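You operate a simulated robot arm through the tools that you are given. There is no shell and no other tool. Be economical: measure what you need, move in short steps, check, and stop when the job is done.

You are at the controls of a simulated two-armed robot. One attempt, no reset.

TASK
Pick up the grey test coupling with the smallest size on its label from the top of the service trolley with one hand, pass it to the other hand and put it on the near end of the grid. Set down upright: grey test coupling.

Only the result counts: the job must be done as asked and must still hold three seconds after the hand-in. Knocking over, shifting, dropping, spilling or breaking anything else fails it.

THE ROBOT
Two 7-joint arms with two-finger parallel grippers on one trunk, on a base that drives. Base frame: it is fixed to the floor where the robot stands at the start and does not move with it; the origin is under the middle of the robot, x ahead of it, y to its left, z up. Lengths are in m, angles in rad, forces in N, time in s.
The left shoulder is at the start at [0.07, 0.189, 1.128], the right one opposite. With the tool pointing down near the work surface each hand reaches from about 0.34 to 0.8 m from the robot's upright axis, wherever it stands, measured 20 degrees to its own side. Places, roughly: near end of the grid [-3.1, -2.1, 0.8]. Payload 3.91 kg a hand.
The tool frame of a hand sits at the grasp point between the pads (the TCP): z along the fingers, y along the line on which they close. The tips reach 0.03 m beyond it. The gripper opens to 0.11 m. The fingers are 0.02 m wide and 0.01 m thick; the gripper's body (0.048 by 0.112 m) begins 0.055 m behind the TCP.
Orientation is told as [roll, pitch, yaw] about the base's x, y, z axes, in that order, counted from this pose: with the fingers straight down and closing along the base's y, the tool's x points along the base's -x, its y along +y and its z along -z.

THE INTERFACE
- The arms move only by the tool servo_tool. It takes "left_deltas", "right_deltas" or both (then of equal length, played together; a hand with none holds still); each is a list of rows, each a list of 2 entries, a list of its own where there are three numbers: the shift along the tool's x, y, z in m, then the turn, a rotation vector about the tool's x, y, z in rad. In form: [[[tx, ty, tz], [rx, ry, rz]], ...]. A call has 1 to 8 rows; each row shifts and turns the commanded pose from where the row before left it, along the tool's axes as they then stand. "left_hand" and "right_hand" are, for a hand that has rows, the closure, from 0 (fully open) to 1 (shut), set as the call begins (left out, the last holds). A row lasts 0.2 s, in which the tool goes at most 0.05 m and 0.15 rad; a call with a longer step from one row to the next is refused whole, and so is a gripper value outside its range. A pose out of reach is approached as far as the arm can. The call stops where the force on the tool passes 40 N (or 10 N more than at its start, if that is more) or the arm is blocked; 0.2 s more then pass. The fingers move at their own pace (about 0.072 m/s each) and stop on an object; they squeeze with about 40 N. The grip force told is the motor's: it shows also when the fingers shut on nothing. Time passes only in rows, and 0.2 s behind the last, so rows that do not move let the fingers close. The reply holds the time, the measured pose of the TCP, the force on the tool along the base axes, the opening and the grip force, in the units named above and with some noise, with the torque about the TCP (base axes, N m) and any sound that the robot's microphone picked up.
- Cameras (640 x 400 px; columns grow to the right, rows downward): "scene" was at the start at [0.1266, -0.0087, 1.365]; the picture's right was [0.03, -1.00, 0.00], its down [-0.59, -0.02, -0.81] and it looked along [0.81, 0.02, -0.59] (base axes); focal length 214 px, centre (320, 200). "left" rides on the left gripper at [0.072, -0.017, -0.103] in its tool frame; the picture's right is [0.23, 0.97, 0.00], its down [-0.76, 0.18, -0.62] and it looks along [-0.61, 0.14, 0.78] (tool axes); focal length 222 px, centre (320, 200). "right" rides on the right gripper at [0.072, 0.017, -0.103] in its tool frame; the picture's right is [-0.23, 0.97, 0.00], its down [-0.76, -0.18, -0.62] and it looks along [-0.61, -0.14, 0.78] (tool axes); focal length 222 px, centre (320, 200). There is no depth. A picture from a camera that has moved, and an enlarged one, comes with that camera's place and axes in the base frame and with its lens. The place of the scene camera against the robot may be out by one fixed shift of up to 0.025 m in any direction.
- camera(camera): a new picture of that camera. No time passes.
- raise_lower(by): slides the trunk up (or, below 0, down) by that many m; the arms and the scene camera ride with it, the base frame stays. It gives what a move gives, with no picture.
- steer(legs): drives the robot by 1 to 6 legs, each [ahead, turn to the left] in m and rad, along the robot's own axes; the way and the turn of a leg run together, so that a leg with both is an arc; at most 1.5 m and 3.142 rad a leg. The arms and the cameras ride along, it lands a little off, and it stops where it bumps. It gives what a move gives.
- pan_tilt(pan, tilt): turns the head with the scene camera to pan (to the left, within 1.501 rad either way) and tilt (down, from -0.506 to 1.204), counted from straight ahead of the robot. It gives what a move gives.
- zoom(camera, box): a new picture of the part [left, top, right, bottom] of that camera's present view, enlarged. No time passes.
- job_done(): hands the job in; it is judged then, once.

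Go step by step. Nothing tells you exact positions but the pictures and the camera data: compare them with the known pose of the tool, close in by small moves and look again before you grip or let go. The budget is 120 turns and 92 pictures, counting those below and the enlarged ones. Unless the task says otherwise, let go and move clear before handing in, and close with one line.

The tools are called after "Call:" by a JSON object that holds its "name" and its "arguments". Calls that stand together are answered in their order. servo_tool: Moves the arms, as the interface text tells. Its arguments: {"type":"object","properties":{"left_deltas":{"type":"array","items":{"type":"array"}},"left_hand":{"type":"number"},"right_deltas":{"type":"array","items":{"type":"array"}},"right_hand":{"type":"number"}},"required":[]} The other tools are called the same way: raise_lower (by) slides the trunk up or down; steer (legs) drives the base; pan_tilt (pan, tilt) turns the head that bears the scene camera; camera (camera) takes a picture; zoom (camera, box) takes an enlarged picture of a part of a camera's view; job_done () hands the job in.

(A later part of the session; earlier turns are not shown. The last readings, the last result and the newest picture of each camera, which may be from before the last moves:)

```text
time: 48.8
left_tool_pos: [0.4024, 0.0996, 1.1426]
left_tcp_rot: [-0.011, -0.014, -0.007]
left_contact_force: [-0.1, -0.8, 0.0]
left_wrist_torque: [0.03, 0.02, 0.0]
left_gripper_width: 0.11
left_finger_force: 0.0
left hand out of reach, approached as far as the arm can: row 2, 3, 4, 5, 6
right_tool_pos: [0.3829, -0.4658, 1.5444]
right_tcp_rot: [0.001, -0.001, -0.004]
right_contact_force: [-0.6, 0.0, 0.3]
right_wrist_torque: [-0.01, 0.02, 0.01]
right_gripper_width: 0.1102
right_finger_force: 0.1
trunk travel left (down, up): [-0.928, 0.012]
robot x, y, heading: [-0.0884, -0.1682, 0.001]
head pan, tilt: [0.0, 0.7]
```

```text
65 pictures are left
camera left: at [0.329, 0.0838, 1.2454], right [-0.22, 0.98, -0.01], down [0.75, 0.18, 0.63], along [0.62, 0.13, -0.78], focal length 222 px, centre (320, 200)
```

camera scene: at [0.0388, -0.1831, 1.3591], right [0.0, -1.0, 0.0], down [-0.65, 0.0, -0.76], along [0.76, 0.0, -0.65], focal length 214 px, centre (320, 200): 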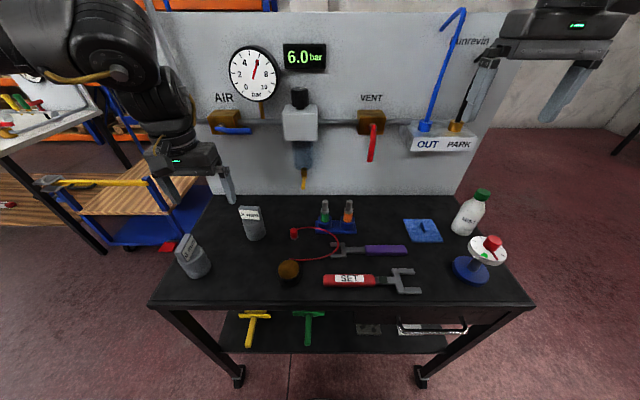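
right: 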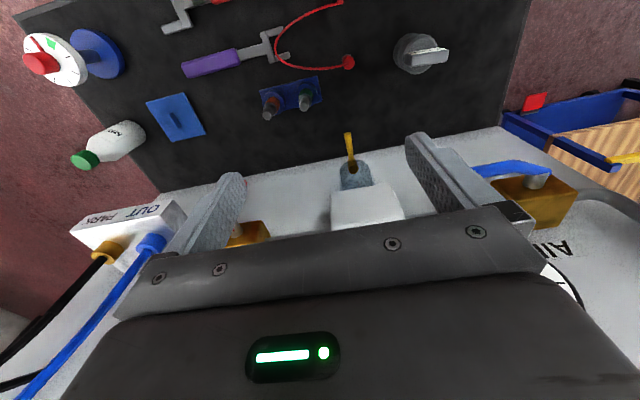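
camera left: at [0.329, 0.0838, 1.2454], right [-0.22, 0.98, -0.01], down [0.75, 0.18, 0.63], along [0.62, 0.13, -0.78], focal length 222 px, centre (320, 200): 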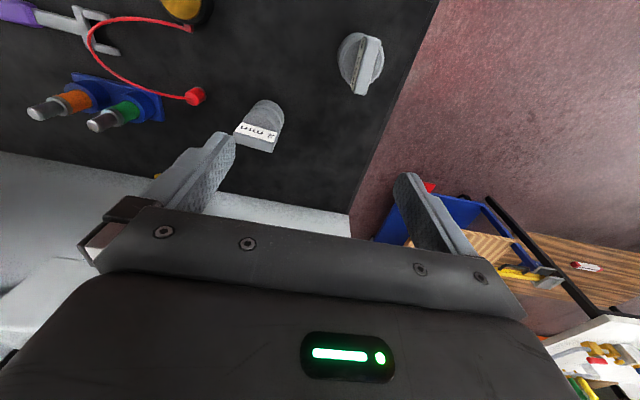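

Call:
{"name": "pan_tilt", "arguments": {"pan": 0.6, "tilt": 0.5}}

Call:
{"name": "camera", "arguments": {"camera": "scene"}}

Call:
{"name": "pan_tilt", "arguments": {"pan": -0.6, "tilt": 0.3}}

Call:
{"name": "camera", "arguments": {"camera": "scene"}}

```text
time: 49.8
left_tool_pos: [0.4031, 0.1001, 1.1419]
left_tcp_rot: [-0.012, -0.015, -0.005]
left_contact_force: [-0.8, 0.7, 0.9]
left_wrist_torque: [0.01, 0.0, 0.04]
left_gripper_width: 0.11
left_finger_force: 0.1
right_tool_pos: [0.3846, -0.4636, 1.5455]
right_tcp_rot: [0.0, -0.001, -0.004]
right_contact_force: [-0.1, 0.0, 0.2]
right_wrist_torque: [0.02, -0.01, 0.01]
right_gripper_width: 0.11
right_finger_force: 0.0
trunk travel left (down, up): [-0.928, 0.012]
robot x, y, heading: [-0.0861, -0.1723, -0.001]
head pan, tilt: [0.6, 0.499]
```

```text
64 pictures are left
camera scene: at [0.0274, -0.1316, 1.667], right [0.56, -0.83, 0.0], down [-0.4, -0.27, -0.88], along [0.73, 0.49, -0.48], focal length 214 px, centre (320, 200)
```

scene: 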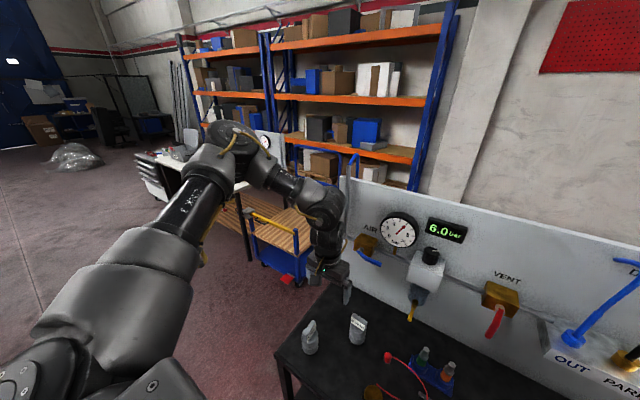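

```text
time: 51.2
left_tool_pos: [0.4028, 0.1007, 1.1412]
left_tcp_rot: [-0.015, -0.012, -0.007]
left_contact_force: [0.2, -0.5, 0.5]
left_wrist_torque: [0.0, 0.0, 0.03]
left_gripper_width: 0.11
left_finger_force: 0.2
right_tool_pos: [0.384, -0.4648, 1.5454]
right_tcp_rot: [-0.001, 0.0, -0.003]
right_contact_force: [-0.3, 0.3, 0.7]
right_wrist_torque: [-0.03, -0.04, 0.02]
right_gripper_width: 0.1096
right_finger_force: 0.1
trunk travel left (down, up): [-0.928, 0.012]
robot x, y, heading: [-0.0859, -0.1708, -0.002]
head pan, tilt: [-0.6, 0.3]
```

```text
63 pictures are left
camera scene: at [0.029, -0.2361, 1.6854], right [-0.57, -0.82, 0.0], down [-0.24, 0.17, -0.96], along [0.79, -0.54, -0.3], focal length 214 px, centre (320, 200)
```

scene: 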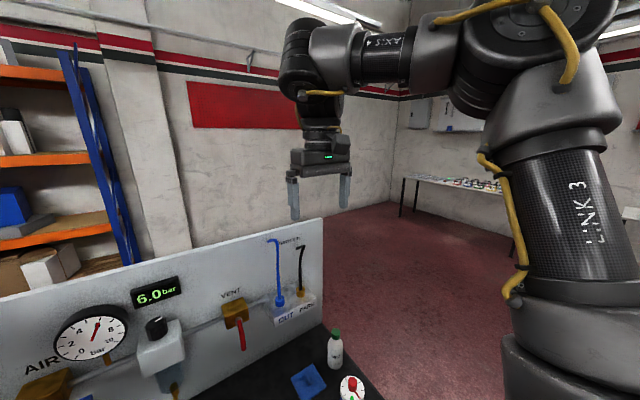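

The left arm's elbow has swung outward, which makes it poor for top-down work but fine for a side-tilted take; the right arm is still healthy. I swap roles: right picks from above. Reposition so the coupling lies 20° to the right.

Call:
{"name": "steer", "arguments": {"legs": [[-0.3, 0], [0, 1.2], [0.4, 0], [0, -1.2]]}}

Call:
{"name": "pan_tilt", "arguments": {"pan": 0.0, "tilt": 0.7}}

Call:
{"name": "camera", "arguments": {"camera": "scene"}}

```text
time: 61.4
left_tool_pos: [0.2399, 0.4886, 1.1414]
left_tcp_rot: [-0.012, -0.014, 0.01]
left_contact_force: [-0.3, 0.6, 0.3]
left_wrist_torque: [0.02, 0.04, 0.01]
left_gripper_width: 0.1099
left_finger_force: 0.1
right_tool_pos: [0.2297, -0.0768, 1.545]
right_tcp_rot: [0.0, -0.001, 0.012]
right_contact_force: [-0.3, -0.3, -0.2]
right_wrist_torque: [-0.04, -0.02, 0.0]
right_gripper_width: 0.1102
right_finger_force: 0.0
trunk travel left (down, up): [-0.928, 0.012]
robot x, y, heading: [-0.2464, 0.2048, 0.011]
head pan, tilt: [-0.6, 0.3]
```

```text
time: 62.4
left_tool_pos: [0.2403, 0.4863, 1.1416]
left_tcp_rot: [-0.014, -0.013, 0.008]
left_contact_force: [-0.2, -0.2, 0.4]
left_wrist_torque: [0.04, 0.03, -0.01]
left_gripper_width: 0.1101
left_finger_force: 0.1
right_tool_pos: [0.2296, -0.0785, 1.5454]
right_tcp_rot: [0.001, 0.0, 0.013]
right_contact_force: [0.4, -1.1, 0.4]
right_wrist_torque: [-0.04, 0.02, 0.01]
right_gripper_width: 0.1101
right_finger_force: 0.1
trunk travel left (down, up): [-0.928, 0.012]
robot x, y, heading: [-0.2437, 0.2082, 0.017]
head pan, tilt: [0.0, 0.7]
```

```text
62 pictures are left
camera scene: at [-0.1216, 0.1968, 1.6494], right [0.01, -1.0, 0.0], down [-0.64, -0.01, -0.77], along [0.77, 0.01, -0.64], focal length 214 px, centre (320, 200)
```

scene: 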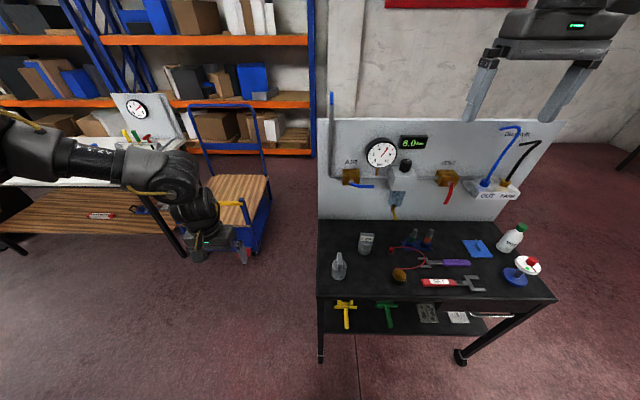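

Right side is well placed now. I lower the trunk, drive ahead and bring the right hand over the coupling in small safe steps.

Call:
{"name": "raise_lower", "arguments": {"by": -0.16}}

Call:
{"name": "steer", "arguments": {"legs": [[0.19, -0.015]]}}

Call:
{"name": "servo_tool", "arguments": {"right_deltas": [[[0, 0.02, 0.04], [0, 0, 0]], [[0, 0.02, 0.04], [0, 0, 0]], [[0, 0.02, 0.04], [0, 0, 0]], [[0, 0.01, 0.04], [0, 0, 0]], [[0, 0.01, 0.04], [0, 0, 0]], [[-0.01, 0.01, 0.04], [0, 0, 0]]]}}

Call:
{"name": "camera", "arguments": {"camera": "right"}}

```text
time: 64.2
left_tool_pos: [0.2405, 0.4857, 0.9809]
left_tcp_rot: [-0.014, -0.013, 0.011]
left_contact_force: [-0.1, -0.5, -0.1]
left_wrist_torque: [0.02, 0.02, -0.02]
left_gripper_width: 0.1102
left_finger_force: 0.0
right_tool_pos: [0.2299, -0.0777, 1.3851]
right_tcp_rot: [-0.001, 0.001, 0.014]
right_contact_force: [-0.3, 0.2, 0.1]
right_wrist_torque: [-0.02, 0.01, -0.03]
right_gripper_width: 0.1098
right_finger_force: 0.1
trunk travel left (down, up): [-0.768, 0.172]
robot x, y, heading: [-0.2486, 0.205, 0.009]
head pan, tilt: [0.0, 0.7]
```

```text
time: 65.8
left_tool_pos: [0.4326, 0.4769, 0.983]
left_tcp_rot: [-0.013, -0.017, -0.009]
left_contact_force: [-0.9, 0.1, -0.2]
left_wrist_torque: [0.0, -0.03, 0.02]
left_gripper_width: 0.1102
left_finger_force: 0.1
right_tool_pos: [0.4092, -0.0868, 1.3861]
right_tcp_rot: [0.001, -0.004, -0.007]
right_contact_force: [0.3, 0.1, -0.6]
right_wrist_torque: [-0.01, -0.03, 0.01]
right_gripper_width: 0.1101
right_finger_force: 0.0
trunk travel left (down, up): [-0.768, 0.172]
robot x, y, heading: [-0.0588, 0.2071, -0.003]
head pan, tilt: [0.0, 0.7]
```

```text
time: 67.2
left_tool_pos: [0.4368, 0.4781, 0.9812]
left_tcp_rot: [-0.013, -0.012, -0.01]
left_contact_force: [0.1, 0.0, -0.5]
left_wrist_torque: [-0.03, 0.01, -0.04]
left_gripper_width: 0.11
left_finger_force: 0.1
right_tool_pos: [0.4242, 0.0036, 1.1458]
right_tcp_rot: [0.0, 0.0, -0.008]
right_contact_force: [-0.1, 0.1, 0.4]
right_wrist_torque: [-0.01, 0.03, -0.02]
right_gripper_width: 0.11
right_finger_force: 0.1
trunk travel left (down, up): [-0.768, 0.172]
robot x, y, heading: [-0.057, 0.2082, -0.011]
head pan, tilt: [0.0, 0.7]
```

```text
61 pictures are left
camera right: at [0.3518, 0.0216, 1.2495], right [0.24, 0.97, 0.0], down [0.76, -0.18, 0.62], along [0.61, -0.15, -0.78], focal length 222 px, centre (320, 200)
```

right: 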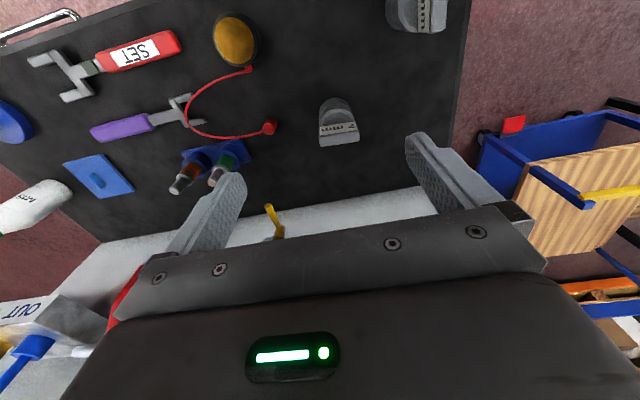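

Slab centre confirmed near (0.482, 0.016), along y. Moving down to hover just above.

Call:
{"name": "servo_tool", "arguments": {"right_deltas": [[[-0.028, 0.006, 0.03], [0, 0, 0]], [[-0.028, 0.006, 0.03], [0, 0, 0]], [[0, 0, 0.025], [0, 0, 0.0]]]}}

Call:
{"name": "camera", "arguments": {"camera": "right"}}

Call:
{"name": "zoom", "arguments": {"camera": "scene", "box": [300, 180, 460, 300]}}

```text
time: 68.0
left_tool_pos: [0.4334, 0.4763, 0.9821]
left_tcp_rot: [-0.013, -0.014, -0.011]
left_contact_force: [-0.1, -0.5, -0.5]
left_wrist_torque: [0.0, -0.04, 0.02]
left_gripper_width: 0.1097
left_finger_force: 0.0
right_tool_pos: [0.4784, 0.0137, 1.0621]
right_tcp_rot: [0.003, -0.004, -0.007]
right_contact_force: [0.1, -0.3, 0.4]
right_wrist_torque: [0.02, 0.01, 0.01]
right_gripper_width: 0.1099
right_finger_force: 0.2
trunk travel left (down, up): [-0.768, 0.172]
robot x, y, heading: [-0.0573, 0.2076, -0.008]
head pan, tilt: [0.0, 0.7]
```

```text
60 pictures are left
camera right: at [0.4053, 0.0307, 1.1649], right [0.23, 0.97, 0.0], down [0.76, -0.18, 0.62], along [0.61, -0.15, -0.78], focal length 222 px, centre (320, 200)
```

right: 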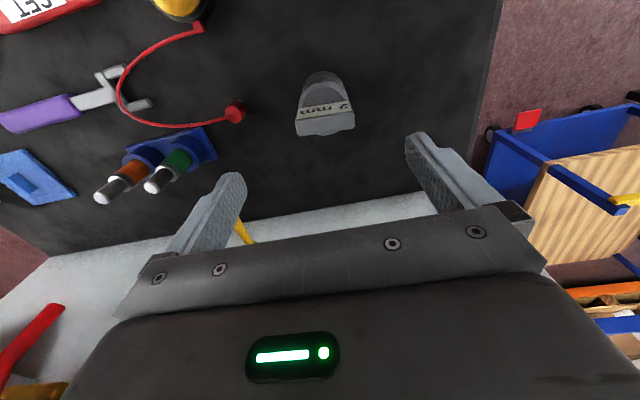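

```text
3.33 times, centred on (380, 240) of scene
camera zoom: at [0.0657, 0.1938, 1.4895], right [-0.01, -1.0, 0.0], down [-0.64, 0.01, -0.77], along [0.77, -0.01, -0.64], focal length 715 px, centre (120, 67)
```

zoom: 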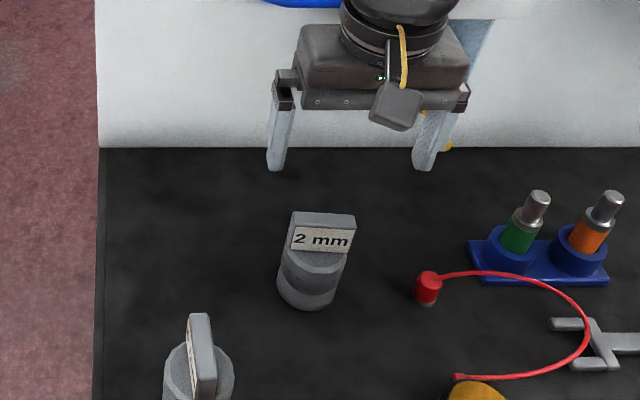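

Slab centre ≈(0.476, 0.017), top ≈0.967. I descend to TCP z≈0.985 and look once more.

Call:
{"name": "servo_tool", "arguments": {"right_deltas": [[[0.001, 0.002, 0.03], [0, 0, 0]], [[0.001, 0.001, 0.025], [0, 0, 0]], [[0, 0, 0.02], [0, 0, 0.0]]]}}

Call:
{"name": "camera", "arguments": {"camera": "right"}}

Call:
{"name": "zoom", "arguments": {"camera": "scene", "box": [320, 180, 440, 270]}}

```text
time: 68.8
left_tool_pos: [0.4344, 0.4771, 0.9813]
left_tcp_rot: [-0.014, -0.014, -0.01]
left_contact_force: [0.3, -0.2, -0.4]
left_wrist_torque: [0.01, -0.02, -0.01]
left_gripper_width: 0.1099
left_finger_force: 0.1
right_tool_pos: [0.4776, 0.0195, 0.9848]
right_tcp_rot: [-0.001, -0.002, -0.008]
right_contact_force: [0.2, -0.3, 0.3]
right_wrist_torque: [0.02, 0.02, -0.01]
right_gripper_width: 0.1101
right_finger_force: 0.1
trunk travel left (down, up): [-0.768, 0.172]
robot x, y, heading: [-0.0598, 0.2112, -0.005]
head pan, tilt: [0.0, 0.7]
```

```text
58 pictures are left
camera right: at [0.4049, 0.0359, 1.0884], right [0.23, 0.97, 0.0], down [0.76, -0.18, 0.62], along [0.61, -0.15, -0.78], focal length 222 px, centre (320, 200)
```

right: 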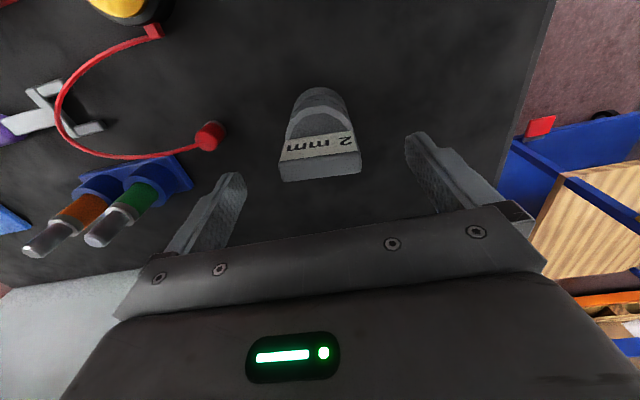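

```text
4.44 times, centred on (380, 225) of scene
camera zoom: at [0.0674, 0.195, 1.4893], right [-0.01, -1.0, 0.0], down [-0.64, 0.01, -0.76], along [0.76, -0.01, -0.64], focal length 953 px, centre (53, 89)
```

zoom: 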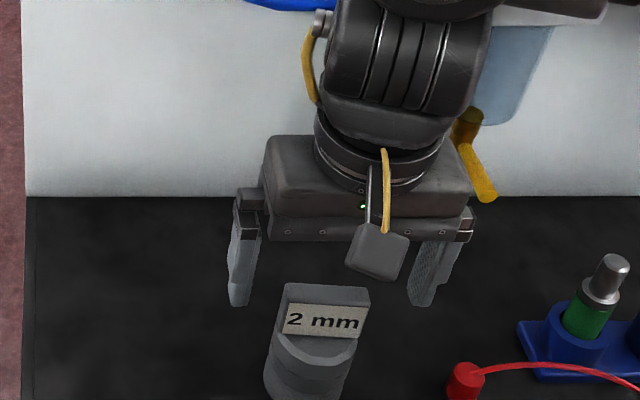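

Well aligned: slab x 0.470–0.484, centre y≈0.017. I lower 25 mm and close.

Call:
{"name": "servo_tool", "arguments": {"right_deltas": [[[0, -0.002, 0.013], [0, 0, 0]], [[0, 0, 0.012], [0, 0, 0]]]}}

Call:
{"name": "servo_tool", "arguments": {"right_deltas": [[[0, 0, 0], [0, 0, 0]], [[0, 0, 0], [0, 0, 0]], [[0, 0, 0], [0, 0, 0]], [[0, 0, 0], [0, 0, 0]], [[0, 0, 0], [0, 0, 0]]], "right_hand": 1}}

Call:
{"name": "camera", "arguments": {"camera": "right"}}

```text
time: 69.4
left_tool_pos: [0.4344, 0.4774, 0.9823]
left_tcp_rot: [-0.014, -0.015, -0.01]
left_contact_force: [-0.5, 0.8, 0.1]
left_wrist_torque: [0.01, -0.01, -0.03]
left_gripper_width: 0.1102
left_finger_force: 0.0
right_tool_pos: [0.4783, 0.0165, 0.9604]
right_tcp_rot: [-0.001, 0.0, -0.01]
right_contact_force: [-0.9, 0.7, 0.3]
right_wrist_torque: [0.0, 0.02, 0.02]
right_gripper_width: 0.1102
right_finger_force: 0.0
trunk travel left (down, up): [-0.768, 0.172]
robot x, y, heading: [-0.0578, 0.2061, -0.003]
head pan, tilt: [0.0, 0.7]
```

```text
time: 70.6
left_tool_pos: [0.4331, 0.4784, 0.981]
left_tcp_rot: [-0.013, -0.014, -0.011]
left_contact_force: [0.7, -0.2, -0.1]
left_wrist_torque: [0.0, 0.0, -0.01]
left_gripper_width: 0.11
left_finger_force: 0.0
right_tool_pos: [0.4776, 0.0177, 0.9601]
right_tcp_rot: [0.0, 0.001, -0.008]
right_contact_force: [0.2, -0.5, -0.4]
right_wrist_torque: [-0.07, -0.02, 0.0]
right_gripper_width: 0.0561
right_finger_force: 40.5
trunk travel left (down, up): [-0.768, 0.172]
robot x, y, heading: [-0.059, 0.208, -0.007]
head pan, tilt: [0.0, 0.7]
```

```text
56 pictures are left
camera right: at [0.405, 0.0331, 1.0641], right [0.23, 0.97, 0.0], down [0.76, -0.18, 0.62], along [0.61, -0.15, -0.78], focal length 222 px, centre (320, 200)
```

right: 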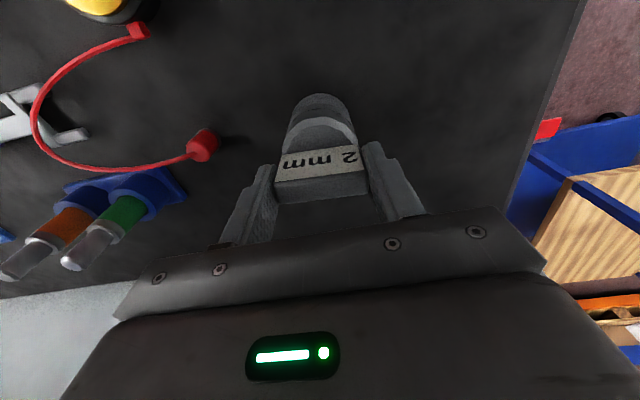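

Gripped at 56 mm width. I lift straight up in steps and check.

Call:
{"name": "servo_tool", "arguments": {"right_deltas": [[[0, 0, -0.02], [0, 0, 0]], [[0, 0, -0.04], [0, 0, 0]], [[0, 0, -0.04], [0, 0, 0]], [[0.03, 0, -0.03], [0, 0, 0]], [[0.03, 0, 0], [0, 0, 0]]]}}

Call:
{"name": "camera", "arguments": {"camera": "right"}}

Call:
{"name": "camera", "arguments": {"camera": "scene"}}

```text
time: 71.8
left_tool_pos: [0.4342, 0.477, 0.982]
left_tcp_rot: [-0.012, -0.013, -0.011]
left_contact_force: [0.1, -0.9, -0.6]
left_wrist_torque: [0.0, -0.02, -0.02]
left_gripper_width: 0.1101
left_finger_force: 0.1
right_tool_pos: [0.4292, 0.0141, 1.0906]
right_tcp_rot: [0.003, 0.002, -0.008]
right_contact_force: [-0.2, 0.1, -2.5]
right_wrist_torque: [-0.03, 0.02, 0.02]
right_gripper_width: 0.0565
right_finger_force: 40.2
right hand out of reach, approached as far as the arm can: row 5
trunk travel left (down, up): [-0.768, 0.172]
robot x, y, heading: [-0.0561, 0.2062, -0.01]
head pan, tilt: [0.0, 0.7]
```

```text
55 pictures are left
camera right: at [0.3562, 0.0313, 1.1939], right [0.23, 0.97, 0.0], down [0.76, -0.18, 0.62], along [0.61, -0.14, -0.78], focal length 222 px, centre (320, 200)
```

right: 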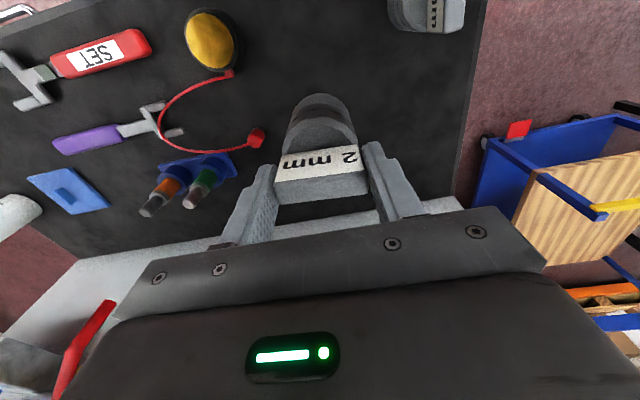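

```text
54 pictures are left
camera scene: at [0.0669, 0.1943, 1.4893], right [-0.01, -1.0, 0.0], down [-0.64, 0.01, -0.76], along [0.76, -0.01, -0.64], focal length 214 px, centre (320, 200)
```

scene: 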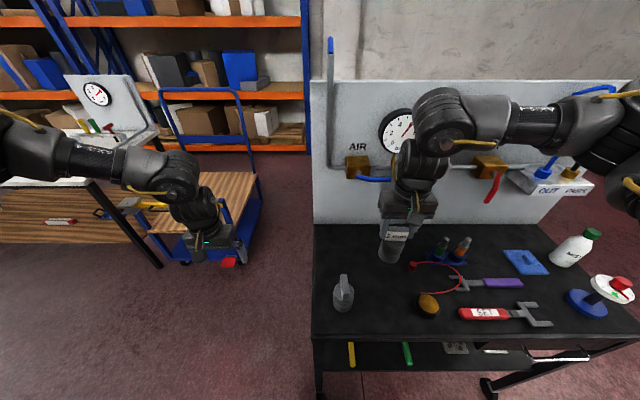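

Coupling is held by the right hand. I back well away from the trolley before arranging the handover in free air.

Call:
{"name": "steer", "arguments": {"legs": [[-0.6, 0]]}}

Call:
{"name": "servo_tool", "arguments": {"right_deltas": [[[-0.04, 0, 0], [0, 0, 0.1]], [[-0.04, 0, 0], [0, 0, 0.1]], [[-0.04, 0, 0], [0, 0, 0.1]], [[-0.02, 0, 0], [0, 0, 0.1]], [[-0.02, 0, 0], [0, 0, 0.1]], [[0, 0, 0], [0, 0, 0.1]], [[0, 0, 0], [0, 0, 0.1]], [[0, 0, 0], [0, 0, 0.085]]], "left_deltas": [[[-0.03, 0, 0], [0, 0, 0.1]], [[-0.03, 0, 0], [0, 0, 0.1]], [[-0.03, 0, 0], [0, 0, 0.1]], [[-0.03, 0, 0], [0, 0, 0.1]], [[0, 0, 0], [0, 0, 0.1]], [[0, 0, 0], [0, 0, 0.1]], [[0, 0, 0], [0, 0, 0.1]], [[0, 0, 0], [0, 0, 0.085]]]}}

Call:
{"name": "camera", "arguments": {"camera": "scene"}}

```text
time: 75.2
left_tool_pos: [-0.167, 0.4822, 0.9806]
left_tcp_rot: [-0.014, -0.014, -0.01]
left_contact_force: [-0.2, 0.2, -0.3]
left_wrist_torque: [0.02, 0.02, -0.04]
left_gripper_width: 0.11
left_finger_force: 0.0
right_tool_pos: [-0.171, 0.0195, 1.0909]
right_tcp_rot: [0.001, 0.002, -0.007]
right_contact_force: [0.0, -1.4, -3.3]
right_wrist_torque: [0.01, 0.0, -0.04]
right_gripper_width: 0.0561
right_finger_force: 40.2
trunk travel left (down, up): [-0.768, 0.172]
robot x, y, heading: [-0.6617, 0.2102, -0.006]
head pan, tilt: [0.0, 0.7]
```

```text
time: 77.0
left_tool_pos: [-0.0963, 0.5162, 1.0172]
left_tcp_rot: [-0.002, -0.022, -0.796]
left_contact_force: [-0.1, 0.8, 0.6]
left_wrist_torque: [-0.01, -0.01, -0.04]
left_gripper_width: 0.11
left_finger_force: 0.1
left hand out of reach, approached as far as the arm can: row 1, 2, 3, 4
right_tool_pos: [0.0155, 0.0177, 1.0963]
right_tcp_rot: [-0.005, 0.0, -0.792]
right_contact_force: [0.0, -0.3, -1.4]
right_wrist_torque: [0.02, -0.02, 0.0]
right_gripper_width: 0.0564
right_finger_force: 39.6
right hand out of reach, approached as far as the arm can: row 7, 8
trunk travel left (down, up): [-0.768, 0.172]
robot x, y, heading: [-0.6608, 0.2122, -0.01]
head pan, tilt: [0.0, 0.7]
```

```text
53 pictures are left
camera scene: at [-0.5326, 0.2039, 1.489], right [-0.01, -1.0, 0.0], down [-0.65, 0.0, -0.76], along [0.76, -0.01, -0.65], focal length 214 px, centre (320, 200)
```

scene: 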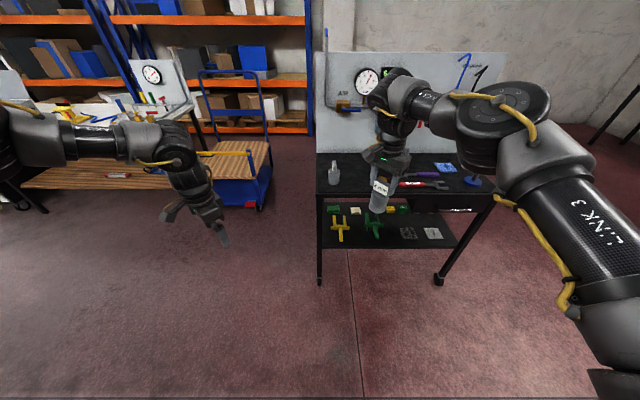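

Right hand holds the coupling with yaw −45°. Now I tilt the left hand ~50° toward forward-right, watching its reach.

Call:
{"name": "servo_tool", "arguments": {"left_deltas": [[[0, 0, 0], [0, -0.125, 0]], [[0, 0, 0], [0, -0.125, 0]], [[0, 0, 0], [0, -0.125, 0]], [[0, 0, 0], [0, -0.125, 0]], [[0, 0, 0.0], [0, -0.125, 0]], [[0, 0, 0.0], [0, -0.125, 0]], [[0, 0, 0.0], [0, -0.125, 0]]]}}

Call:
{"name": "camera", "arguments": {"camera": "scene"}}

```text
time: 78.6
left_tool_pos: [-0.0981, 0.5132, 1.0174]
left_tcp_rot: [-0.001, -0.895, -0.794]
left_contact_force: [0.5, 0.3, 1.1]
left_wrist_torque: [-0.01, 0.01, 0.01]
left_gripper_width: 0.1101
left_finger_force: 0.0
right_tool_pos: [0.0143, 0.0149, 1.0976]
right_tcp_rot: [-0.001, 0.0, -0.791]
right_contact_force: [-0.3, -0.8, -1.6]
right_wrist_torque: [0.02, 0.01, 0.02]
right_gripper_width: 0.0562
right_finger_force: 40.1
trunk travel left (down, up): [-0.768, 0.172]
robot x, y, heading: [-0.6582, 0.2135, 0.003]
head pan, tilt: [0.0, 0.7]
```

```text
52 pictures are left
camera scene: at [-0.5347, 0.2008, 1.4893], right [-0.01, -1.0, 0.0], down [-0.64, 0.0, -0.76], along [0.76, -0.01, -0.64], focal length 214 px, centre (320, 200)
```

scene: 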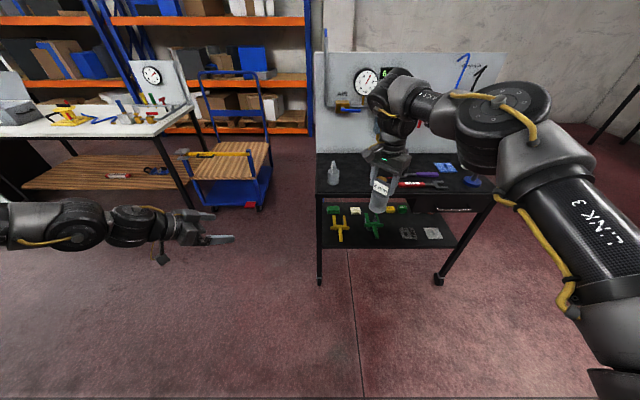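

The left tilt works. I bring the right hand 0.15 m toward the centre and watch for reach warnings.

Call:
{"name": "servo_tool", "arguments": {"right_deltas": [[[0.0213, 0.0211, 0], [0, 0, 0]], [[0.0213, 0.0211, 0], [0, 0, 0]], [[0.0213, 0.0211, 0], [0, 0, 0]], [[0.0213, 0.0211, 0], [0, 0, 0]], [[0.0213, 0.0211, 0], [0, 0, 0]]]}}

```text
time: 79.8
left_tool_pos: [-0.0975, 0.5146, 1.0181]
left_tcp_rot: [0.0, -0.895, -0.793]
left_contact_force: [-0.4, 0.1, 0.1]
left_wrist_torque: [0.0, 0.01, -0.03]
left_gripper_width: 0.1101
left_finger_force: 0.1
right_tool_pos: [0.0025, 0.1578, 1.0963]
right_tcp_rot: [0.004, 0.001, -0.79]
right_contact_force: [0.3, -0.9, -2.7]
right_wrist_torque: [0.04, -0.02, 0.01]
right_gripper_width: 0.056
right_finger_force: 40.1
right hand out of reach, approached as far as the arm can: row 5
trunk travel left (down, up): [-0.768, 0.172]
robot x, y, heading: [-0.6565, 0.2132, -0.008]
head pan, tilt: [0.0, 0.7]
```

Right hand is fine there; coupling axis at about (0.0025, 0.158). I move the left hand to a pre-grasp 0.13 m back along its own finger axis.

Call:
{"name": "servo_tool", "arguments": {"left_deltas": [[[-0.0282, -0.0256, 0.016], [0, 0, 0]], [[-0.0282, -0.0256, 0.016], [0, 0, 0]], [[-0.0282, -0.0256, 0.016], [0, 0, 0]], [[-0.0282, -0.0256, 0.016], [0, 0, 0]], [[-0.0282, -0.0256, 0.016], [0, 0, 0]], [[-0.0282, -0.0256, 0.016], [0, 0, 0]], [[-0.0282, -0.0256, 0.016], [0, 0, 0]]], "left_hand": 0}}

Call:
{"name": "camera", "arguments": {"camera": "left"}}

Call:
{"name": "camera", "arguments": {"camera": "scene"}}

```text
time: 81.4
left_tool_pos: [-0.094, 0.2875, 1.1241]
left_tcp_rot: [-0.001, -0.895, -0.795]
left_contact_force: [0.1, -0.6, -0.6]
left_wrist_torque: [0.03, 0.01, -0.04]
left_gripper_width: 0.1098
left_finger_force: 0.0
left hand out of reach, approached as far as the arm can: row 6, 7
right_tool_pos: [0.0028, 0.1562, 1.0967]
right_tcp_rot: [0.006, 0.0, -0.792]
right_contact_force: [0.1, 0.3, -2.4]
right_wrist_torque: [0.03, -0.01, -0.04]
right_gripper_width: 0.0562
right_finger_force: 40.1
trunk travel left (down, up): [-0.768, 0.172]
robot x, y, heading: [-0.6583, 0.2139, -0.005]
head pan, tilt: [0.0, 0.7]
```

```text
51 pictures are left
camera left: at [-0.1933, 0.3656, 1.1336], right [0.6, 0.78, -0.18], down [0.12, 0.13, 0.98], along [0.79, -0.61, -0.02], focal length 222 px, centre (320, 200)
```

left: 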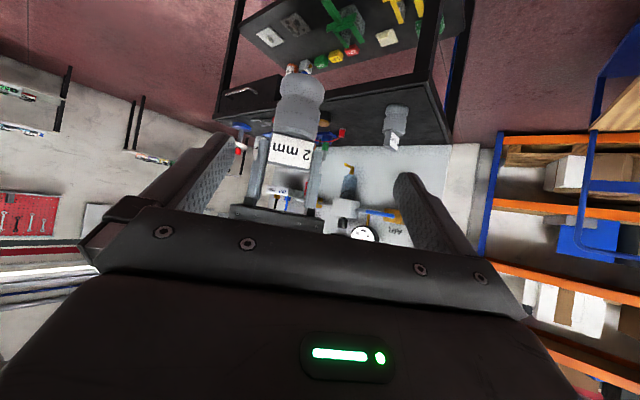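

```text
50 pictures are left
camera scene: at [-0.5355, 0.1986, 1.4893], right [-0.01, -1.0, 0.0], down [-0.64, 0.01, -0.77], along [0.77, -0.01, -0.64], focal length 214 px, centre (320, 200)
```

scene: 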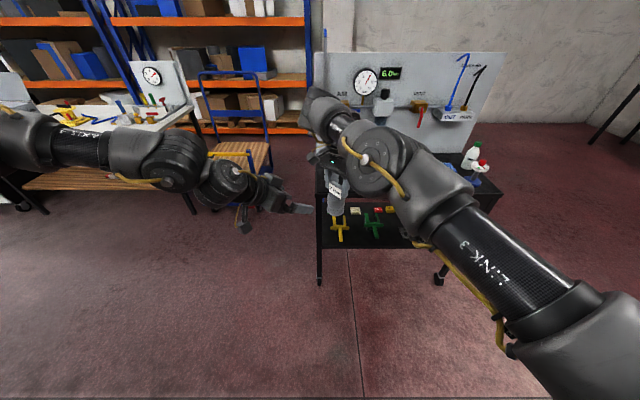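

The coupling's body shows between the fingers ahead. I correct laterally and advance along the finger axis, stopping 5 cm short to look.

Call:
{"name": "servo_tool", "arguments": {"left_deltas": [[[-0.006, -0.011, 0.025], [0, 0, 0]], [[-0.006, -0.011, 0.025], [0, 0, 0]], [[0, 0, 0.025], [0, 0, 0]], [[0, 0, 0.025], [0, 0, 0]], [[0, 0, 0.025], [0, 0, 0]]]}}

Call:
{"name": "camera", "arguments": {"camera": "left"}}

Call:
{"name": "zoom", "arguments": {"camera": "scene", "box": [240, 120, 400, 240]}}

```text
time: 82.6
left_tool_pos: [-0.0699, 0.3035, 1.1035]
left_tcp_rot: [-0.002, -0.893, -0.794]
left_contact_force: [0.2, -0.1, -1.1]
left_wrist_torque: [-0.02, -0.01, 0.01]
left_gripper_width: 0.11
left_finger_force: 0.0
left hand out of reach, approached as far as the arm can: row 1, 2, 3, 4, 5
right_tool_pos: [0.0036, 0.1561, 1.0955]
right_tcp_rot: [0.005, 0.001, -0.789]
right_contact_force: [1.3, 0.3, -2.7]
right_wrist_torque: [0.01, 0.03, 0.02]
right_gripper_width: 0.0561
right_finger_force: 40.0
trunk travel left (down, up): [-0.768, 0.172]
robot x, y, heading: [-0.6584, 0.2128, -0.008]
head pan, tilt: [0.0, 0.7]
```

```text
49 pictures are left
camera left: at [-0.1706, 0.3818, 1.112], right [0.6, 0.78, -0.18], down [0.12, 0.13, 0.98], along [0.79, -0.61, -0.02], focal length 222 px, centre (320, 200)
```

left: 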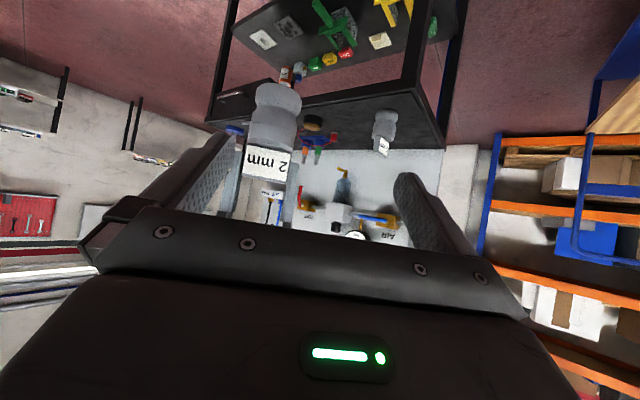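

```text
3.33 times, centred on (320, 180) of scene
camera zoom: at [-0.5343, 0.1997, 1.4893], right [-0.01, -1.0, 0.0], down [-0.64, 0.01, -0.76], along [0.76, -0.01, -0.64], focal length 715 px, centre (320, 267)
```

zoom: 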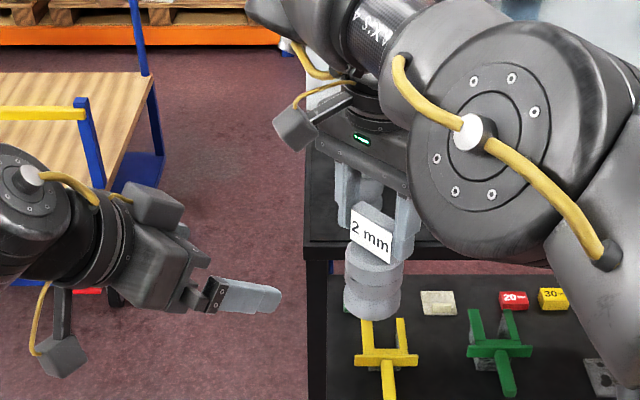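

Both arms hit an inward limit at this height. I lower both hands relative to the shoulders, then try moving inwards again.

Call:
{"name": "servo_tool", "arguments": {"left_deltas": [[[0.02, 0, 0.016], [0, 0, 0]], [[0.0234, 0, 0.0188], [0, 0, 0]], [[0.0234, 0, 0.0188], [0, 0, 0]], [[0.0234, 0, 0.0188], [0, 0, 0]], [[0.0234, 0, 0.0188], [0, 0, 0]]], "right_deltas": [[[0, 0, 0.03], [0, 0, 0]], [[0, 0, 0.03], [0, 0, 0]], [[0, 0, 0.03], [0, 0, 0]], [[0, 0, 0.03], [0, 0, 0]], [[0, 0, 0.03], [0, 0, 0]]]}}

Call:
{"name": "servo_tool", "arguments": {"right_deltas": [[[0.0213, 0.0211, 0], [0, 0, 0]], [[0.0142, 0.0141, 0], [0, 0, 0]]]}}

Call:
{"name": "servo_tool", "arguments": {"left_deltas": [[[-0.0, -0.02, 0.0], [0, 0, 0]], [[0, 0, 0.02], [0, 0, 0]], [[0, 0, 0.02], [0, 0, 0]]]}}

```text
time: 83.8
left_tool_pos: [-0.0953, 0.3641, 1.0156]
left_tcp_rot: [0.001, -0.894, -0.795]
left_contact_force: [-0.9, -0.2, -0.2]
left_wrist_torque: [0.02, 0.02, 0.01]
left_gripper_width: 0.1102
left_finger_force: 0.1
left hand out of reach, approached as far as the arm can: row 1, 2, 3, 4, 5
right_tool_pos: [0.0013, 0.1554, 0.9569]
right_tcp_rot: [0.001, -0.001, -0.79]
right_contact_force: [0.6, -0.1, -2.7]
right_wrist_torque: [0.0, 0.03, 0.03]
right_gripper_width: 0.0565
right_finger_force: 39.8
right hand out of reach, approached as far as the arm can: row 5
trunk travel left (down, up): [-0.768, 0.172]
robot x, y, heading: [-0.6603, 0.2137, -0.01]
head pan, tilt: [0.0, 0.7]
```

```text
time: 84.4
left_tool_pos: [-0.0945, 0.364, 1.0146]
left_tcp_rot: [-0.001, -0.893, -0.794]
left_contact_force: [-0.5, -0.5, 0.4]
left_wrist_torque: [-0.02, -0.02, 0.02]
left_gripper_width: 0.1101
left_finger_force: 0.1
right_tool_pos: [-0.0003, 0.1602, 0.9596]
right_tcp_rot: [0.002, 0.0, -0.789]
right_contact_force: [0.0, 0.3, -3.2]
right_wrist_torque: [0.01, -0.01, 0.02]
right_gripper_width: 0.056
right_finger_force: 40.2
right hand out of reach, approached as far as the arm can: row 1, 2
trunk travel left (down, up): [-0.768, 0.172]
robot x, y, heading: [-0.6594, 0.2153, -0.006]
head pan, tilt: [0.0, 0.7]
```

```text
time: 85.2
left_tool_pos: [-0.0987, 0.3544, 1.0219]
left_tcp_rot: [-0.002, -0.894, -0.795]
left_contact_force: [1.3, -0.4, 0.2]
left_wrist_torque: [0.03, -0.01, -0.01]
left_gripper_width: 0.11
left_finger_force: 0.0
left hand out of reach, approached as far as the arm can: row 1, 2, 3
right_tool_pos: [-0.001, 0.1629, 0.9601]
right_tcp_rot: [0.002, 0.0, -0.79]
right_contact_force: [-0.2, -0.3, -2.3]
right_wrist_torque: [-0.03, 0.0, 0.02]
right_gripper_width: 0.0558
right_finger_force: 40.3
trunk travel left (down, up): [-0.768, 0.172]
robot x, y, heading: [-0.6595, 0.2115, -0.01]
head pan, tilt: [0.0, 0.7]
```

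Data suggest the inward limit for the tilted left hand eases with height. I raise both hands and then move inward.

Call:
{"name": "servo_tool", "arguments": {"left_deltas": [[[-0.0312, 0, -0.025], [0, 0, 0]], [[-0.0312, 0, -0.025], [0, 0, 0]], [[-0.0312, 0, -0.025], [0, 0, 0]], [[-0.0312, 0, -0.025], [0, 0, 0]], [[-0.0312, 0, -0.025], [0, 0, 0]], [[-0.0312, 0, -0.025], [0, 0, 0]], [[-0.0312, 0, -0.025], [0, 0, 0]], [[-0.0, 0, -0.0], [0, 0, 0]]], "right_deltas": [[[0, 0, -0.045], [0, 0, 0]], [[0, 0, -0.045], [0, 0, 0]], [[0, 0, -0.045], [0, 0, 0]], [[0, 0, -0.045], [0, 0, 0]], [[0, 0, -0.045], [0, 0, 0]], [[0, 0, -0.045], [0, 0, 0]], [[0, 0, -0.045], [0, 0, 0]], [[0, 0, -0.045], [0, 0, 0]]]}}

Call:
{"name": "servo_tool", "arguments": {"left_deltas": [[[0, -0.01, 0.02], [0, 0, 0]], [[0, -0.01, 0.02], [0, 0, 0]], [[0, -0.01, 0.02], [0, 0, 0]]]}}

Call:
{"name": "camera", "arguments": {"camera": "left"}}

```text
time: 87.0
left_tool_pos: [-0.1011, 0.3545, 1.3007]
left_tcp_rot: [0.001, -0.896, -0.796]
left_contact_force: [0.5, 0.5, -0.7]
left_wrist_torque: [0.0, -0.01, -0.06]
left_gripper_width: 0.1099
left_finger_force: 0.0
right_tool_pos: [-0.0486, 0.1589, 1.2845]
right_tcp_rot: [0.041, -0.01, -0.73]
right_contact_force: [-0.2, 0.5, -2.6]
right_wrist_torque: [0.0, 0.0, -0.04]
right_gripper_width: 0.0563
right_finger_force: 39.7
right hand out of reach, approached as far as the arm can: row 4, 5, 6, 7, 8
trunk travel left (down, up): [-0.768, 0.172]
robot x, y, heading: [-0.6578, 0.2137, -0.002]
head pan, tilt: [0.0, 0.7]
```

```text
time: 87.8
left_tool_pos: [-0.0862, 0.3011, 1.2625]
left_tcp_rot: [-0.003, -0.893, -0.793]
left_contact_force: [1.1, 0.6, 0.3]
left_wrist_torque: [-0.04, 0.03, -0.03]
left_gripper_width: 0.11
left_finger_force: 0.0
right_tool_pos: [-0.0463, 0.1599, 1.2826]
right_tcp_rot: [0.037, -0.01, -0.732]
right_contact_force: [0.1, 1.0, -2.3]
right_wrist_torque: [0.0, 0.03, -0.03]
right_gripper_width: 0.0561
right_finger_force: 39.7
trunk travel left (down, up): [-0.768, 0.172]
robot x, y, heading: [-0.6587, 0.2128, -0.006]
head pan, tilt: [0.0, 0.7]
```

```text
47 pictures are left
camera left: at [-0.1874, 0.3789, 1.2717], right [0.59, 0.78, -0.18], down [0.12, 0.13, 0.98], along [0.79, -0.61, -0.02], focal length 222 px, centre (320, 200)
```

left: 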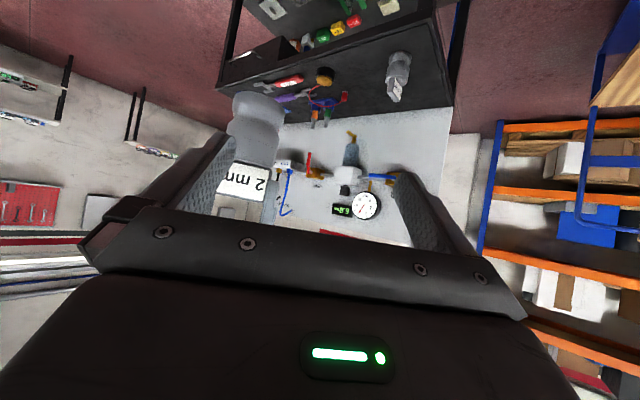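

The left hand now advances freely at this height. I settle the right hand a little lower, level and nearer.

Call:
{"name": "servo_tool", "arguments": {"right_deltas": [[[0.016, -0.0045, 0.02], [0.017, -0.008, 0]], [[0.016, -0.0045, 0.02], [0.017, -0.008, 0.03]], [[0, 0, 0], [0, 0, 0.03]]]}}

Call:
{"name": "camera", "arguments": {"camera": "scene"}}

```text
time: 88.6
left_tool_pos: [-0.0892, 0.3, 1.2636]
left_tcp_rot: [0.0, -0.893, -0.796]
left_contact_force: [0.1, 0.0, 0.1]
left_wrist_torque: [0.0, 0.0, 0.0]
left_gripper_width: 0.11
left_finger_force: 0.1
right_tool_pos: [-0.0481, 0.159, 1.2826]
right_tcp_rot: [0.038, -0.009, -0.734]
right_contact_force: [-0.5, -0.1, -1.8]
right_wrist_torque: [-0.01, -0.02, 0.0]
right_gripper_width: 0.0561
right_finger_force: 39.6
right hand out of reach, approached as far as the arm can: row 1, 2
trunk travel left (down, up): [-0.768, 0.172]
robot x, y, heading: [-0.6609, 0.2132, -0.012]
head pan, tilt: [0.0, 0.7]
```

```text
46 pictures are left
camera scene: at [-0.5347, 0.1997, 1.4893], right [-0.01, -1.0, 0.0], down [-0.64, 0.01, -0.76], along [0.76, -0.01, -0.64], focal length 214 px, centre (320, 200)
```

scene: 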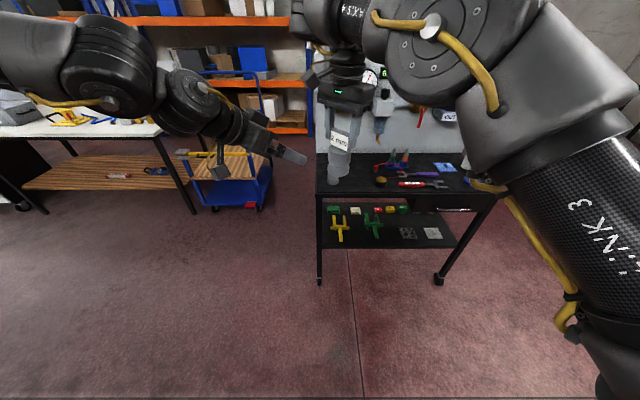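

Call:
{"name": "servo_tool", "arguments": {"right_deltas": [[[0, 0, 0.025], [0, 0, 0]], [[0, 0, 0.025], [0, 0, 0]]]}}

```text
time: 89.2
left_tool_pos: [-0.0886, 0.3004, 1.2623]
left_tcp_rot: [-0.001, -0.894, -0.795]
left_contact_force: [0.0, -1.2, 0.9]
left_wrist_torque: [0.0, -0.02, 0.02]
left_gripper_width: 0.1101
left_finger_force: 0.1
right_tool_pos: [-0.0471, 0.1601, 1.2833]
right_tcp_rot: [0.039, -0.008, -0.731]
right_contact_force: [0.4, 0.9, -2.3]
right_wrist_torque: [0.0, 0.02, 0.02]
right_gripper_width: 0.056
right_finger_force: 39.7
right hand out of reach, approached as far as the arm can: row 1, 2
trunk travel left (down, up): [-0.768, 0.172]
robot x, y, heading: [-0.661, 0.2128, -0.006]
head pan, tilt: [0.0, 0.7]
```

The right arm is stuck at a limit; I ease it outward (−y) to free it.

Call:
{"name": "servo_tool", "arguments": {"right_deltas": [[[-0.02, -0.0224, 0.0], [0, 0, 0]], [[-0.02, -0.0224, 0.0], [0, 0, 0]], [[-0.02, -0.0224, 0], [0, 0, 0]]]}}

```text
time: 90.0
left_tool_pos: [-0.0882, 0.2988, 1.2636]
left_tcp_rot: [0.002, -0.895, -0.796]
left_contact_force: [0.1, 0.4, -0.1]
left_wrist_torque: [0.03, -0.03, -0.01]
left_gripper_width: 0.1099
left_finger_force: 0.0
right_tool_pos: [-0.0422, 0.0719, 1.2901]
right_tcp_rot: [0.039, -0.004, -0.76]
right_contact_force: [-0.3, -0.9, -3.1]
right_wrist_torque: [0.03, -0.01, -0.02]
right_gripper_width: 0.0558
right_finger_force: 40.2
right hand out of reach, approached as far as the arm can: row 1, 2
trunk travel left (down, up): [-0.768, 0.172]
robot x, y, heading: [-0.6558, 0.2136, -0.011]
head pan, tilt: [0.0, 0.7]
```

Reach inward looks better farther out. I test: left forward +0.12 m then inward along its axis; right down and forward.

Call:
{"name": "servo_tool", "arguments": {"left_deltas": [[[-0.0176, 0.0285, 0.0219], [0, 0, 0]], [[-0.0176, 0.0285, 0.0219], [0, 0, 0]], [[-0.0176, 0.0285, 0.0219], [0, 0, 0]], [[0, -0.0, 0.02], [0, 0, 0]], [[0, -0.0, 0.02], [0, 0, 0]], [[0, 0, 0.02], [0, 0, 0]]], "right_deltas": [[[0, 0, 0.03], [0, 0, 0]], [[0, 0, 0.03], [0, 0, 0]], [[0, 0, 0.03], [0, 0, 0]], [[0, 0, 0.03], [0, 0, 0]], [[-0.029, 0.0276, 0], [0, 0, 0]], [[-0.029, 0.0276, 0], [0, 0, 0]]]}}

```text
time: 91.4
left_tool_pos: [-0.0071, 0.3076, 1.252]
left_tcp_rot: [0.003, -0.894, -0.796]
left_contact_force: [0.3, 0.2, 0.6]
left_wrist_torque: [0.01, 0.01, -0.02]
left_gripper_width: 0.1101
left_finger_force: 0.2
left hand out of reach, approached as far as the arm can: row 2, 3, 4, 5, 6
right_tool_pos: [0.0266, 0.0649, 1.1731]
right_tcp_rot: [0.04, -0.008, -0.762]
right_contact_force: [-1.0, -0.1, -2.5]
right_wrist_torque: [-0.01, -0.03, 0.0]
right_gripper_width: 0.0561
right_finger_force: 39.8
right hand out of reach, approached as far as the arm can: row 1, 2, 3, 4, 5, 6
trunk travel left (down, up): [-0.768, 0.172]
robot x, y, heading: [-0.6587, 0.2133, -0.009]
head pan, tilt: [0.0, 0.7]
```

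I'll explore how yaw affects the right arm's inward reach: lower it, turn yaw back to 0 (levelling too), then move inward.

Call:
{"name": "servo_tool", "arguments": {"right_deltas": [[[-0.01, -0.01, 0.03], [0.014, -0.013, -0.1]], [[0, 0, 0.03], [0.014, -0.013, -0.1]], [[0, 0, 0.03], [0, 0, -0.14]], [[0, 0, 0.02], [0, 0, -0.14]], [[0, 0, 0], [0, 0, -0.14]], [[0, 0, 0], [0, 0, -0.14]]]}}

Call:
{"name": "servo_tool", "arguments": {"right_deltas": [[[0, 0.03, 0], [0, 0, 0]], [[0, 0.03, 0], [0, 0, 0]], [[0, 0.03, 0], [0, 0, 0]], [[0, 0.03, 0], [0, 0, 0]]]}}

```text
time: 92.8
left_tool_pos: [-0.0054, 0.3082, 1.2521]
left_tcp_rot: [0.0, -0.894, -0.794]
left_contact_force: [1.3, -1.0, 1.2]
left_wrist_torque: [0.02, 0.01, 0.01]
left_gripper_width: 0.1098
left_finger_force: 0.0
right_tool_pos: [0.0326, 0.0523, 1.0611]
right_tcp_rot: [-0.015, -0.034, 0.001]
right_contact_force: [0.1, 1.1, -2.2]
right_wrist_torque: [-0.01, 0.04, 0.02]
right_gripper_width: 0.0559
right_finger_force: 39.8
trunk travel left (down, up): [-0.768, 0.172]
robot x, y, heading: [-0.6605, 0.2154, -0.008]
head pan, tilt: [0.0, 0.7]
```

```text
time: 93.8
left_tool_pos: [-0.0058, 0.3097, 1.2516]
left_tcp_rot: [-0.002, -0.893, -0.792]
left_contact_force: [1.1, -0.1, -0.3]
left_wrist_torque: [-0.03, 0.02, -0.01]
left_gripper_width: 0.1101
left_finger_force: 0.1
right_tool_pos: [0.0233, 0.1658, 1.0596]
right_tcp_rot: [-0.015, -0.037, -0.001]
right_contact_force: [0.5, 1.0, -2.7]
right_wrist_torque: [-0.04, 0.02, 0.01]
right_gripper_width: 0.0559
right_finger_force: 40.1
right hand out of reach, approached as far as the arm can: row 3, 4
trunk travel left (down, up): [-0.768, 0.172]
robot x, y, heading: [-0.6591, 0.213, -0.009]
head pan, tilt: [0.0, 0.7]
```

Call:
{"name": "servo_tool", "arguments": {"left_deltas": [[[0.0178, 0.0281, -0.0222], [0, 0, 0]], [[0.0178, 0.0281, -0.0222], [0, 0, 0]], [[0.0178, 0.0281, -0.0222], [0, 0, 0]], [[0, 0, 0], [0, 0, 0]]], "right_deltas": [[[-0.02, 0.01, 0.02], [-0.0, 0.018, 0]], [[-0.02, 0.03, 0.02], [0.015, 0.018, 0]], [[-0.02, 0.03, 0.02], [0, 0, 0]], [[-0.02, 0.03, 0], [0, 0, 0]]]}}

Call:
{"name": "camera", "arguments": {"camera": "scene"}}

```text
time: 94.8
left_tool_pos: [-0.0052, 0.4297, 1.2525]
left_tcp_rot: [0.0, -0.894, -0.797]
left_contact_force: [0.2, 0.2, 0.3]
left_wrist_torque: [0.01, 0.02, 0.01]
left_gripper_width: 0.1101
left_finger_force: 0.1
right_tool_pos: [-0.0089, 0.223, 1.0155]
right_tcp_rot: [-0.027, -0.003, -0.003]
right_contact_force: [-1.1, 0.0, -2.3]
right_wrist_torque: [0.03, -0.01, 0.0]
right_gripper_width: 0.0558
right_finger_force: 39.7
right hand out of reach, approached as far as the arm can: row 1, 2, 3, 4
trunk travel left (down, up): [-0.768, 0.172]
robot x, y, heading: [-0.6609, 0.2091, -0.007]
head pan, tilt: [0.0, 0.7]
```

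```text
45 pictures are left
camera scene: at [-0.5351, 0.1993, 1.4893], right [-0.01, -1.0, 0.0], down [-0.64, 0.01, -0.76], along [0.76, -0.01, -0.64], focal length 214 px, centre (320, 200)
```

scene: 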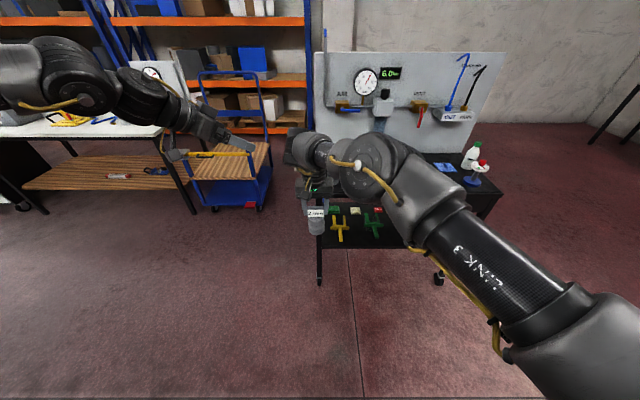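

The pattern now fits a simple shell: wrist-to-shoulder distance about 0.41–0.61 m. That gives a meeting point near base (−0.05, 0.24). I bring the right hand there, level, yaw −45°.

Call:
{"name": "servo_tool", "arguments": {"right_deltas": [[[0.02, 0.008, -0.03], [-0.027, -0.003, 0]], [[0.021, 0.009, -0.03], [0, 0, 0]], [[0, 0, -0.025], [0, 0, 0.131]], [[0, 0, 0], [0, 0, 0.131]], [[0, 0, 0], [0, 0, 0.131]], [[0, 0, 0], [0, 0, 0.131]], [[0, 0, 0], [0, 0, 0.131]], [[0, 0, 0], [0, 0, 0.131]]]}}

```text
time: 96.6
left_tool_pos: [-0.0044, 0.4273, 1.2509]
left_tcp_rot: [-0.001, -0.891, -0.794]
left_contact_force: [0.3, -0.9, -1.0]
left_wrist_torque: [0.0, 0.04, 0.02]
left_gripper_width: 0.1102
left_finger_force: 0.1
right_tool_pos: [-0.0047, 0.1738, 1.123]
right_tcp_rot: [0.01, -0.002, -0.777]
right_contact_force: [-0.6, -0.4, -2.8]
right_wrist_torque: [0.02, 0.02, 0.0]
right_gripper_width: 0.0557
right_finger_force: 40.1
right hand out of reach, approached as far as the arm can: row 7, 8
trunk travel left (down, up): [-0.768, 0.172]
robot x, y, heading: [-0.6586, 0.2122, -0.01]
head pan, tilt: [0.0, 0.7]
```

Call:
{"name": "servo_tool", "arguments": {"right_deltas": [[[0, 0, 0.01], [-0.007, -0.005, -0.14]], [[0, 0, 0.01], [0, 0, -0.14]], [[0.025, 0.01, 0], [0, 0, 0]], [[0.025, 0.01, 0], [0, 0, 0]], [[0.025, 0.01, 0], [0, 0, 0]]]}}

```text
time: 97.8
left_tool_pos: [-0.005, 0.4322, 1.251]
left_tcp_rot: [-0.002, -0.895, -0.793]
left_contact_force: [-0.5, 1.0, -0.1]
left_wrist_torque: [0.0, -0.02, -0.01]
left_gripper_width: 0.1101
left_finger_force: 0.2
right_tool_pos: [-0.048, 0.2449, 1.1038]
right_tcp_rot: [0.003, -0.011, -0.508]
right_contact_force: [0.2, 1.5, -2.2]
right_wrist_torque: [0.03, -0.02, 0.0]
right_gripper_width: 0.0558
right_finger_force: 40.1
right hand out of reach, approached as far as the arm can: row 5
trunk travel left (down, up): [-0.768, 0.172]
robot x, y, heading: [-0.6566, 0.2166, -0.011]
head pan, tilt: [0.0, 0.7]
```

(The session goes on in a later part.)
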